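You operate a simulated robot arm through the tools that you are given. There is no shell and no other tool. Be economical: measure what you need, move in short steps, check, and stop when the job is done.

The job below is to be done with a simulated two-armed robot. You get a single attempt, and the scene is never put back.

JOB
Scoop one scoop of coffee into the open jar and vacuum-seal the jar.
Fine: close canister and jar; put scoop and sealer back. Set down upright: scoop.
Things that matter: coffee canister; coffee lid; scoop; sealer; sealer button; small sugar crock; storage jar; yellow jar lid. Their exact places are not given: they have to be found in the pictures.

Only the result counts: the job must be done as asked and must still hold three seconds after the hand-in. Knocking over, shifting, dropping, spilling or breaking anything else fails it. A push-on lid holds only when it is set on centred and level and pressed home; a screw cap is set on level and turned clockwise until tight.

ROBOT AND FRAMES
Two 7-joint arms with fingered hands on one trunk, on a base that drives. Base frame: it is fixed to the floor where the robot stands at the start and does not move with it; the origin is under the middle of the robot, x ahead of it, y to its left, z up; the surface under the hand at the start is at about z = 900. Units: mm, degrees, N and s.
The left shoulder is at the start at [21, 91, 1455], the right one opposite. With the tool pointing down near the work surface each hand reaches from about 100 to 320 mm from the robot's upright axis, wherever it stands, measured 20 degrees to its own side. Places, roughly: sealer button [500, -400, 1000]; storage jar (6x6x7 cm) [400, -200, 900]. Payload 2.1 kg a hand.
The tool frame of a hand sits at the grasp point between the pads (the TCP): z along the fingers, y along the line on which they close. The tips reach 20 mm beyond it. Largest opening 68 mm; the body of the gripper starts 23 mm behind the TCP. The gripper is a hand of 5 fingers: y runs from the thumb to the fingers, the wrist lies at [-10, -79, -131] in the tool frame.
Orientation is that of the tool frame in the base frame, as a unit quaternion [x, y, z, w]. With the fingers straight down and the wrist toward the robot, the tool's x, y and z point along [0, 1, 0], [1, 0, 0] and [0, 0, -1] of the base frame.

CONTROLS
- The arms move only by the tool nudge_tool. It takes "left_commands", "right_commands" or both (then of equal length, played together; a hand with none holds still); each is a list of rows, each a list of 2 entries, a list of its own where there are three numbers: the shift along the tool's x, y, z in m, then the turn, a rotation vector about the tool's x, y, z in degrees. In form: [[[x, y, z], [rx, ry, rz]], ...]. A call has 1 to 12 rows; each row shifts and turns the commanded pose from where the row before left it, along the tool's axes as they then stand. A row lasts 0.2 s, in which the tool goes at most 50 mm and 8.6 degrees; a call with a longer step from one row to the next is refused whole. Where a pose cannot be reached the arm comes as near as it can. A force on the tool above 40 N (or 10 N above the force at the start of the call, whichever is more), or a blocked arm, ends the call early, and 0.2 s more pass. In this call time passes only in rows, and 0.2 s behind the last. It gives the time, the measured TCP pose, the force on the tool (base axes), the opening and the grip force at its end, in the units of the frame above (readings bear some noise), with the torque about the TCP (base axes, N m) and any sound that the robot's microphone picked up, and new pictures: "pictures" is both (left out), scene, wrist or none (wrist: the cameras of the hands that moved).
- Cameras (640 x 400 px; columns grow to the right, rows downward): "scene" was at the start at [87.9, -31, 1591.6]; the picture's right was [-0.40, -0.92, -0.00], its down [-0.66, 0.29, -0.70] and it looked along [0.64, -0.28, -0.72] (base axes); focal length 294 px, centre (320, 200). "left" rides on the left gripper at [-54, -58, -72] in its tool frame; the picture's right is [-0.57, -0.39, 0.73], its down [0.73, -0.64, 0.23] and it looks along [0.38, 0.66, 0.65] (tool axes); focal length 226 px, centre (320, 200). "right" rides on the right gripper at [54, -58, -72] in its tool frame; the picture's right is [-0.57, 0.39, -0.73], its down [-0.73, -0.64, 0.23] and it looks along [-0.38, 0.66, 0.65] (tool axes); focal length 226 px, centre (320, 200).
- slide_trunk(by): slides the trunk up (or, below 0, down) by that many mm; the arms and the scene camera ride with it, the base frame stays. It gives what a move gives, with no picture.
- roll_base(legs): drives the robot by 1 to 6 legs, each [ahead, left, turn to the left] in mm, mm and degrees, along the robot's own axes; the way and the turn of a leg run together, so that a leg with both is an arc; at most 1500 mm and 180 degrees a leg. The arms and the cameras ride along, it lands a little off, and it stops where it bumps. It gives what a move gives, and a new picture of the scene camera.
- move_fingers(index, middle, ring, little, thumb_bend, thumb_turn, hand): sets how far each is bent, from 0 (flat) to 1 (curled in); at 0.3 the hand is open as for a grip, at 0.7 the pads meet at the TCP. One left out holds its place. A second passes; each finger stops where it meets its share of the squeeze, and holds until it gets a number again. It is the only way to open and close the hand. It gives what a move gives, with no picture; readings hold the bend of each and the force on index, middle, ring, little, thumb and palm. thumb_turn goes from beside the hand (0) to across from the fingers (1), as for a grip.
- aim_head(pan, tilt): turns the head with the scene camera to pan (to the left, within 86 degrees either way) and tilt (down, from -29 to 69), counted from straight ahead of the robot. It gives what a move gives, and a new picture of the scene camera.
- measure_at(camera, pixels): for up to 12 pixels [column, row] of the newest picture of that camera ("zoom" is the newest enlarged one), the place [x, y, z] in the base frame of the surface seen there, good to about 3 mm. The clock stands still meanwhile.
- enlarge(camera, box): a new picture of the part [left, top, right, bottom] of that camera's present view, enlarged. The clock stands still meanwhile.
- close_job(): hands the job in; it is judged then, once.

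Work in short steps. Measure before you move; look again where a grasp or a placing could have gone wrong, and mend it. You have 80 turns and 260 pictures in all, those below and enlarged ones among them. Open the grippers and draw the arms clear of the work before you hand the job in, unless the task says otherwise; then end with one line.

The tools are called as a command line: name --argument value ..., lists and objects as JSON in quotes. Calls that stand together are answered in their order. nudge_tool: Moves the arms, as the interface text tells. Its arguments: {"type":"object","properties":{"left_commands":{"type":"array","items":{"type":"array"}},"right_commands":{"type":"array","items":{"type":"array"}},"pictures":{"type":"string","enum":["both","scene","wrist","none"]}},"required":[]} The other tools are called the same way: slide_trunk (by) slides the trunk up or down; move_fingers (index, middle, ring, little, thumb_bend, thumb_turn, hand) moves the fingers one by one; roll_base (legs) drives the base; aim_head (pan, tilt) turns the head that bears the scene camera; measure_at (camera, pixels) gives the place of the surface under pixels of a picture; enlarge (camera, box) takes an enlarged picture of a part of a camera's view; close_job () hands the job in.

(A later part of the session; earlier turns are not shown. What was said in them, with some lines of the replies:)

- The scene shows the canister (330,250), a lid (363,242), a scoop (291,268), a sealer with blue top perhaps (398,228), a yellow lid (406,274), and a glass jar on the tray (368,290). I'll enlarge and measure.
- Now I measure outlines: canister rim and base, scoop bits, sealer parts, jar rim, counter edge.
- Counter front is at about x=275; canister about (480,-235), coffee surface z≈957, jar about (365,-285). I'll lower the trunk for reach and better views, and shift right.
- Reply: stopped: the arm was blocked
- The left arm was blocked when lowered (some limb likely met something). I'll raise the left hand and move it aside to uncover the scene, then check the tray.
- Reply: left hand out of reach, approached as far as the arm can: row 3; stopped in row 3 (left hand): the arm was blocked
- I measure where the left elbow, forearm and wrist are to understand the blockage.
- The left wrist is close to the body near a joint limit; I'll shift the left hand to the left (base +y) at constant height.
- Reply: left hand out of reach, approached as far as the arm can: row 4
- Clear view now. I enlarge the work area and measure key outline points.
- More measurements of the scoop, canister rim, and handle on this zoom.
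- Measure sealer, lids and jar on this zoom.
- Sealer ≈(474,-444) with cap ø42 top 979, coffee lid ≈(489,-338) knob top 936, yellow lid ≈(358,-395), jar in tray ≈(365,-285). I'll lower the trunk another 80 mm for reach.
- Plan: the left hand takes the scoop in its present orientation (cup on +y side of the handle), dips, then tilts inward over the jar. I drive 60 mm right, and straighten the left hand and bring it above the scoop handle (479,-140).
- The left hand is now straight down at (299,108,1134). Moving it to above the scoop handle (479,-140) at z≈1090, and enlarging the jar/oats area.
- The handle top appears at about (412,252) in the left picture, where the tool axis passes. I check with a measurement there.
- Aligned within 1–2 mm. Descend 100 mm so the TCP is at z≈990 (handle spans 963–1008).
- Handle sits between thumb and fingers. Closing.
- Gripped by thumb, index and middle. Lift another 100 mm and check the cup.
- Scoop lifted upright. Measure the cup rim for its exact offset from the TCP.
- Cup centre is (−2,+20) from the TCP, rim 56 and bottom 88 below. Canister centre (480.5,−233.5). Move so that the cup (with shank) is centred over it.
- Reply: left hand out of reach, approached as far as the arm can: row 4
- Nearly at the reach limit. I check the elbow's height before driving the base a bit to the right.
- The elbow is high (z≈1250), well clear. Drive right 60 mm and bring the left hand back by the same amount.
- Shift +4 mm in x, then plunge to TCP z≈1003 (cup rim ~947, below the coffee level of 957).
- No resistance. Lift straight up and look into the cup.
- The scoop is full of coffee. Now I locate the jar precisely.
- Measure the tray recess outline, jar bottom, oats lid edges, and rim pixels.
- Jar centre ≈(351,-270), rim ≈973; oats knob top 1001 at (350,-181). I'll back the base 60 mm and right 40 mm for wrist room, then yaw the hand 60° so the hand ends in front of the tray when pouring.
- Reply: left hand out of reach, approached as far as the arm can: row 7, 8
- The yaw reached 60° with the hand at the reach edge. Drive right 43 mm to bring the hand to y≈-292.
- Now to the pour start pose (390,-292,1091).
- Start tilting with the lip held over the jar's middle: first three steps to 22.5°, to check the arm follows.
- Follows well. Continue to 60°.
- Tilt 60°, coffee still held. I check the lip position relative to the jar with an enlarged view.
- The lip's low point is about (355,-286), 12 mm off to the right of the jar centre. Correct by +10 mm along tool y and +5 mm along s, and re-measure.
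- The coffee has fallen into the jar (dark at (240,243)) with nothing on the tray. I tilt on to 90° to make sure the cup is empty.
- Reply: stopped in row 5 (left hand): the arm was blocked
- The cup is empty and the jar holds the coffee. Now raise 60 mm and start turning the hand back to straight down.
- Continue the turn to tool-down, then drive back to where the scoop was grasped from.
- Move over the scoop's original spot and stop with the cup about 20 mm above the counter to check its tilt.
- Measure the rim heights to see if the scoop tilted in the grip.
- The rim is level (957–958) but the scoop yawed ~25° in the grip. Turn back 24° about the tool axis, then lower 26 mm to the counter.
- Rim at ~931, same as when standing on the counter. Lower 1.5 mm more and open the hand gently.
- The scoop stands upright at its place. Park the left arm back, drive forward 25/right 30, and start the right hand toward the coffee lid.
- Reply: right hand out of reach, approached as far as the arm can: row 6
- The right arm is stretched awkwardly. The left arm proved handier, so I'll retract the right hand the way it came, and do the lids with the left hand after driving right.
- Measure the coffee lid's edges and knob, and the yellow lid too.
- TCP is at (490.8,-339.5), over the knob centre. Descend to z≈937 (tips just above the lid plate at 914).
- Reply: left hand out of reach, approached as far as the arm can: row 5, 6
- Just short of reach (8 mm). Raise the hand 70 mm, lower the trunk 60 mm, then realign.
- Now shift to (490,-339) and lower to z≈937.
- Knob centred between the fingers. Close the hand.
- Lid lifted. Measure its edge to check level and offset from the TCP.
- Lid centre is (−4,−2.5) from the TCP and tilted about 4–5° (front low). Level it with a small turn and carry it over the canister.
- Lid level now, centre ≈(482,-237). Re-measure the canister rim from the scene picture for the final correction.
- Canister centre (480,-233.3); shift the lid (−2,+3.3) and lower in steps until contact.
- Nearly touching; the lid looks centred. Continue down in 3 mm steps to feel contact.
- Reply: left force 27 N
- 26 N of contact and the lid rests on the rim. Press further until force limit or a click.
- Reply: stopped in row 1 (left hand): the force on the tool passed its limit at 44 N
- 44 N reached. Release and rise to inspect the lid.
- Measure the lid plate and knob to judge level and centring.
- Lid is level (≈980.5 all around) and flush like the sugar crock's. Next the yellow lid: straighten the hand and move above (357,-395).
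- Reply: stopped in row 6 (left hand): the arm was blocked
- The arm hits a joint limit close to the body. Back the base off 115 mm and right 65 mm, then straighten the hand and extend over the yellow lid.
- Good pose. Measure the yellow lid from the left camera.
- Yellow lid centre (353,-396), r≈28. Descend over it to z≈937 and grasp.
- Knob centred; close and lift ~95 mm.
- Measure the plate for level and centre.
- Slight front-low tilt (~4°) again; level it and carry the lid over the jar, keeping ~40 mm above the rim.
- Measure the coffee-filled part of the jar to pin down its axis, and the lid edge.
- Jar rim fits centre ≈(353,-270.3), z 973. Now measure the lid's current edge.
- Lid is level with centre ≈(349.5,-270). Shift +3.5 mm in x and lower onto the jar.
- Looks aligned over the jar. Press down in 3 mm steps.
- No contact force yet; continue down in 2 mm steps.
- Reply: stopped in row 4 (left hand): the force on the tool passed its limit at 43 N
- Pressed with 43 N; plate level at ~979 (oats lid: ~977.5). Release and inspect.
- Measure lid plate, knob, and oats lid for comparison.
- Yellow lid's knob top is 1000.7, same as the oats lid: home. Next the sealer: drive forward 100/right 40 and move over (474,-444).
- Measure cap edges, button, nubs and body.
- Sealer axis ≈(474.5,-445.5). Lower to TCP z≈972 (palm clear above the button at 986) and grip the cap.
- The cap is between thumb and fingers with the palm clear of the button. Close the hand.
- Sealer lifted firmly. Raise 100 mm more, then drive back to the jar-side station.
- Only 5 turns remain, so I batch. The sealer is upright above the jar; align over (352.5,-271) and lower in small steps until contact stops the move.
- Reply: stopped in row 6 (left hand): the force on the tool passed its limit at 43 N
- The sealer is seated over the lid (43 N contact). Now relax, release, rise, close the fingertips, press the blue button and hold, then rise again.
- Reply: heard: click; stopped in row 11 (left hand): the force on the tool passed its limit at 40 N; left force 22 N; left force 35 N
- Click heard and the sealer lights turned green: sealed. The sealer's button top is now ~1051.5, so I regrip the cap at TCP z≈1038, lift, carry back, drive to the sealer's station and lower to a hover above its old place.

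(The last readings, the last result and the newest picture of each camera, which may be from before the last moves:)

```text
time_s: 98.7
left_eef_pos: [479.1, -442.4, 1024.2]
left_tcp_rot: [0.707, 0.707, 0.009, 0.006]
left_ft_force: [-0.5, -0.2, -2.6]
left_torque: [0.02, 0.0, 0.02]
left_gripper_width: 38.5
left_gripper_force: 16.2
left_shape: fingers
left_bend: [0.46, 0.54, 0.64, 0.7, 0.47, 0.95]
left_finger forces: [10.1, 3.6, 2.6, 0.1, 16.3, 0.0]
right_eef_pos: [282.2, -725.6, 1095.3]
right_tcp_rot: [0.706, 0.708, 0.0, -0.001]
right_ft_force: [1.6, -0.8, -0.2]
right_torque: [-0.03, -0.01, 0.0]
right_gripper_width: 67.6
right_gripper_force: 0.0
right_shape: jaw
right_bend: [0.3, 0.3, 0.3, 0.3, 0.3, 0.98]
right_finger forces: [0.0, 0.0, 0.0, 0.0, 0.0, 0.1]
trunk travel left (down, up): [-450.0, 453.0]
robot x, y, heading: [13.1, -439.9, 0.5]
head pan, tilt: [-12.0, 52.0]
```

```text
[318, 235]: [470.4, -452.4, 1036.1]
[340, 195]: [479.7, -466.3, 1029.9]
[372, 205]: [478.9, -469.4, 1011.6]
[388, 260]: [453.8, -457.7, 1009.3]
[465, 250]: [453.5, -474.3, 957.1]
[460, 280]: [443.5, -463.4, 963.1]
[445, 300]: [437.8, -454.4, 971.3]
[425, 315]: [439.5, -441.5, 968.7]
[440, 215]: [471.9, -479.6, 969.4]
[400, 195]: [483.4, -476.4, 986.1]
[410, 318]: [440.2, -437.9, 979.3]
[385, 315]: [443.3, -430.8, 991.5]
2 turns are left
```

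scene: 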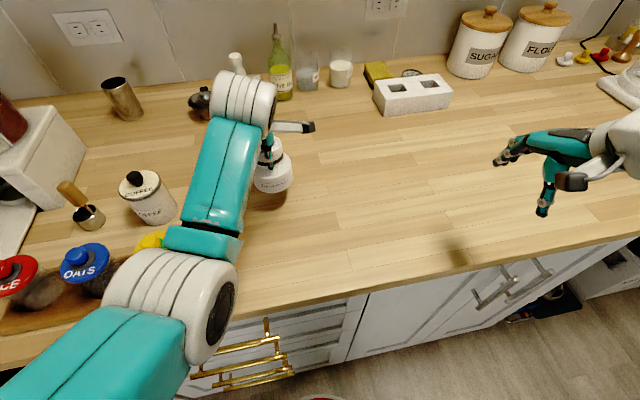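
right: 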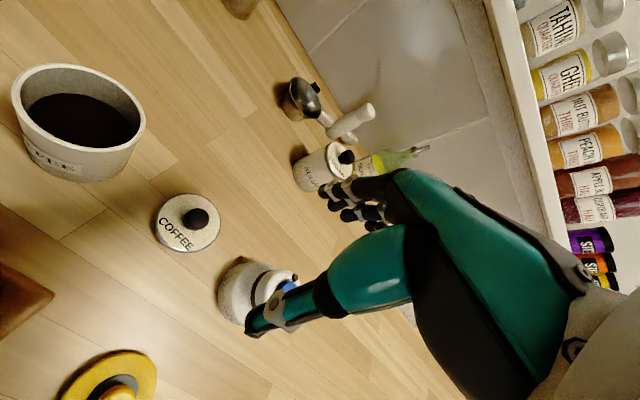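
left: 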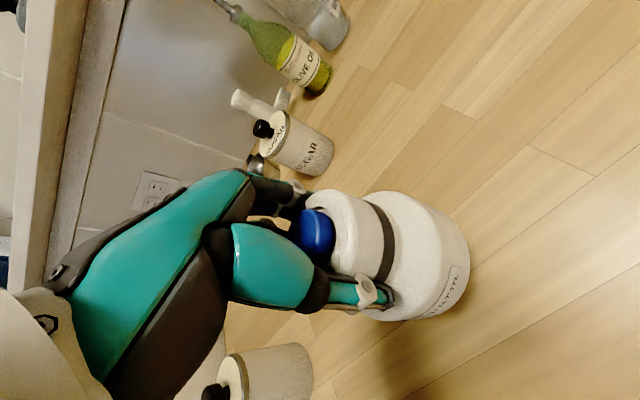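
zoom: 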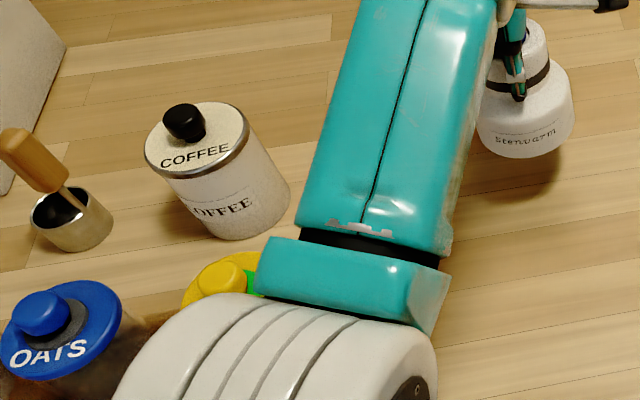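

The lid's indicator is green. Align (−4,−2.5), lower the sealer to the counter, release, and draw the hand clear.

nudge_tool --left_commands '[[[-0.0025, -0.004, 0.005], [0, 0, 0]], [[0, 0, 0.02], [0, 0, 0]], [[0, 0, 0.015], [0, 0, 0]], [[0, 0, 0.006], [0, 0, 0]], [[0, 0, 0.002], [0, 0, 0]], [[0, 0, 0.002], [0, 0, 0]], [[0, 0, 0.002], [0, 0, 0]]]' --pictures "none"

move_fingers --hand "left" --index 0.25 --middle 0.25 --ring 0.25 --little 0.25 --thumb_bend 0.25

nudge_tool --left_commands '[[[0, 0, -0.015], [0, 0, 0]], [[0, 0, -0.03], [0, 0, 0]], [[0, 0, -0.04], [0, 0, 0]], [[0, 0, -0.04], [0, 0, 0]], [[0, -0.03, -0.01], [0, 0, 0]], [[0, -0.03, 0], [0, 0, 0]]]' --pictures "both"

roll_base --legs '[[-120, 0, 0]]'

enlarge --camera "scene" --box '[40, 70, 340, 270]'

```text
time_s: 100.3
left_eef_pos: [476.5, -445.1, 973.5]
left_tcp_rot: [0.708, 0.706, 0.01, 0.008]
left_ft_force: [-0.9, -0.9, 2.0]
left_torque: [0.02, -0.09, -0.05]
left_gripper_width: 39.0
left_gripper_force: 16.6
left_shape: fingers
left_bend: [0.46, 0.54, 0.64, 0.7, 0.47, 0.95]
left_finger forces: [10.0, 3.6, 2.7, 0.0, 17.1, 0.1]
right_eef_pos: [282.3, -726.2, 1096.3]
right_tcp_rot: [0.705, 0.709, 0.0, -0.001]
right_ft_force: [0.1, 0.1, -0.6]
right_torque: [0.05, 0.04, -0.02]
right_gripper_width: 67.9
right_gripper_force: 0.1
right_shape: jaw
right_bend: [0.3, 0.3, 0.3, 0.3, 0.3, 0.98]
right_finger forces: [0.1, 0.1, 0.1, 0.0, 0.0, 0.1]
trunk travel left (down, up): [-450.0, 453.0]
robot x, y, heading: [17.0, -443.1, 0.1]
head pan, tilt: [-12.0, 52.0]
```

```text
time_s: 101.3
left_eef_pos: [475.0, -444.7, 972.2]
left_tcp_rot: [0.707, 0.707, 0.01, 0.008]
left_ft_force: [0.9, -0.3, 0.1]
left_torque: [-0.01, -0.02, 0.02]
left_gripper_width: 69.7
left_gripper_force: 0.0
left_shape: fingers
left_bend: [0.25, 0.25, 0.25, 0.25, 0.25, 0.98]
left_finger forces: [0.1, 0.0, 0.0, 0.0, 0.1, 0.1]
right_eef_pos: [281.5, -725.3, 1097.9]
right_tcp_rot: [0.706, 0.708, 0.0, -0.001]
right_ft_force: [-0.9, -0.4, -0.1]
right_torque: [0.03, -0.04, -0.01]
right_gripper_width: 67.6
right_gripper_force: 0.1
right_shape: jaw
right_bend: [0.3, 0.3, 0.3, 0.3, 0.3, 0.98]
right_finger forces: [0.0, 0.1, 0.1, 0.0, 0.0, 0.0]
trunk travel left (down, up): [-450.0, 453.0]
robot x, y, heading: [12.9, -437.3, 0.2]
head pan, tilt: [-12.0, 52.0]
```

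```text
time_s: 102.7
left_eef_pos: [412.0, -444.0, 1107.8]
left_tcp_rot: [0.708, 0.707, 0.009, 0.007]
left_ft_force: [0.3, -0.3, -0.3]
left_torque: [-0.01, 0.01, 0.03]
left_gripper_width: 69.8
left_gripper_force: 0.0
left_shape: fingers
left_bend: [0.25, 0.25, 0.25, 0.25, 0.25, 0.98]
left_finger forces: [0.0, 0.1, 0.1, 0.0, 0.2, 0.0]
right_eef_pos: [282.3, -725.0, 1096.5]
right_tcp_rot: [0.706, 0.709, 0.0, -0.001]
right_ft_force: [0.2, -0.6, 0.0]
right_torque: [-0.01, 0.02, 0.0]
right_gripper_width: 67.7
right_gripper_force: 0.0
right_shape: jaw
right_bend: [0.3, 0.3, 0.3, 0.3, 0.3, 0.98]
right_finger forces: [0.1, 0.0, 0.0, 0.1, 0.1, 0.0]
trunk travel left (down, up): [-450.0, 453.0]
robot x, y, heading: [14.2, -438.8, 0.2]
head pan, tilt: [-12.0, 52.0]
```

scene: 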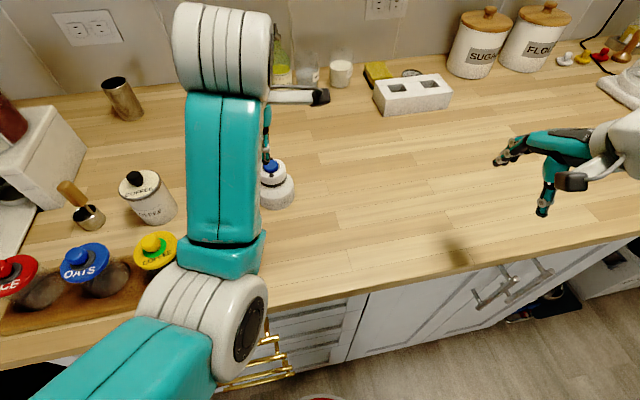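
left: 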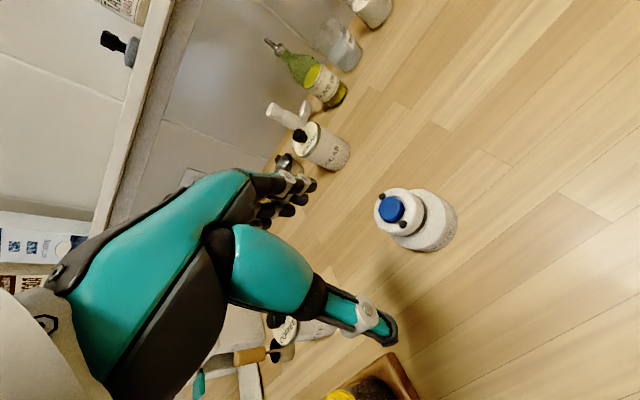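

```text
time_s: 104.0
left_eef_pos: [292.6, -444.2, 1108.9]
left_tcp_rot: [0.707, 0.707, 0.01, 0.006]
left_ft_force: [-0.2, 0.3, 0.0]
left_torque: [-0.01, 0.0, -0.02]
left_gripper_width: 70.0
left_gripper_force: 0.1
left_shape: fingers
left_bend: [0.25, 0.25, 0.25, 0.25, 0.25, 0.98]
left_finger forces: [0.1, 0.0, 0.1, 0.0, 0.0, 0.1]
right_eef_pos: [162.1, -726.7, 1096.4]
right_tcp_rot: [0.706, 0.708, 0.001, 0.0]
right_ft_force: [0.0, 0.6, -0.3]
right_torque: [0.0, -0.03, 0.03]
right_gripper_width: 67.6
right_gripper_force: 0.0
right_shape: jaw
right_bend: [0.3, 0.3, 0.3, 0.3, 0.3, 0.98]
right_finger forces: [0.0, 0.1, 0.0, 0.0, 0.0, 0.1]
trunk travel left (down, up): [-450.0, 453.0]
robot x, y, heading: [-105.4, -445.4, 0.2]
head pan, tilt: [-12.0, 52.0]
```

scene: 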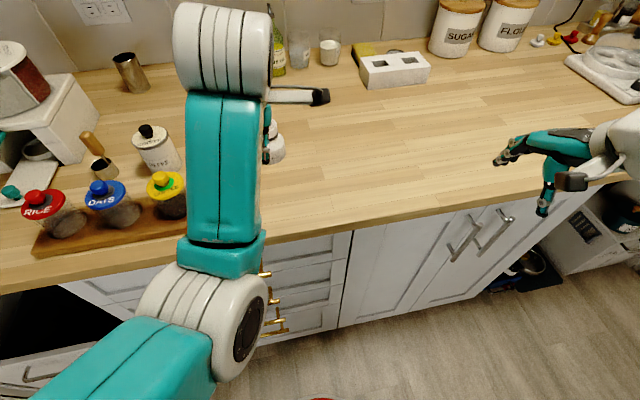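

```text
2.00 times, centred on (190, 170) of scene
1 turns are left
```

zoom: 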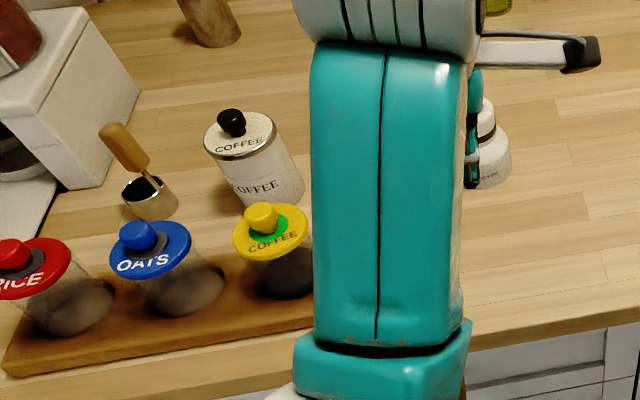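

The jar is closed and its lid indicator has turned green. The canister is closed, the scoop stands upright at its place, the sealer is back where it was, and both hands are open and clear. Handing in.

close_job

```text
The job is handed in.
```

The job is done and handed in: one scoop of coffee is in the jar, the jar is vacuum-sealed (click heard, lid indicator green), the canister is closed, and the scoop (upright) and sealer are back in their places.
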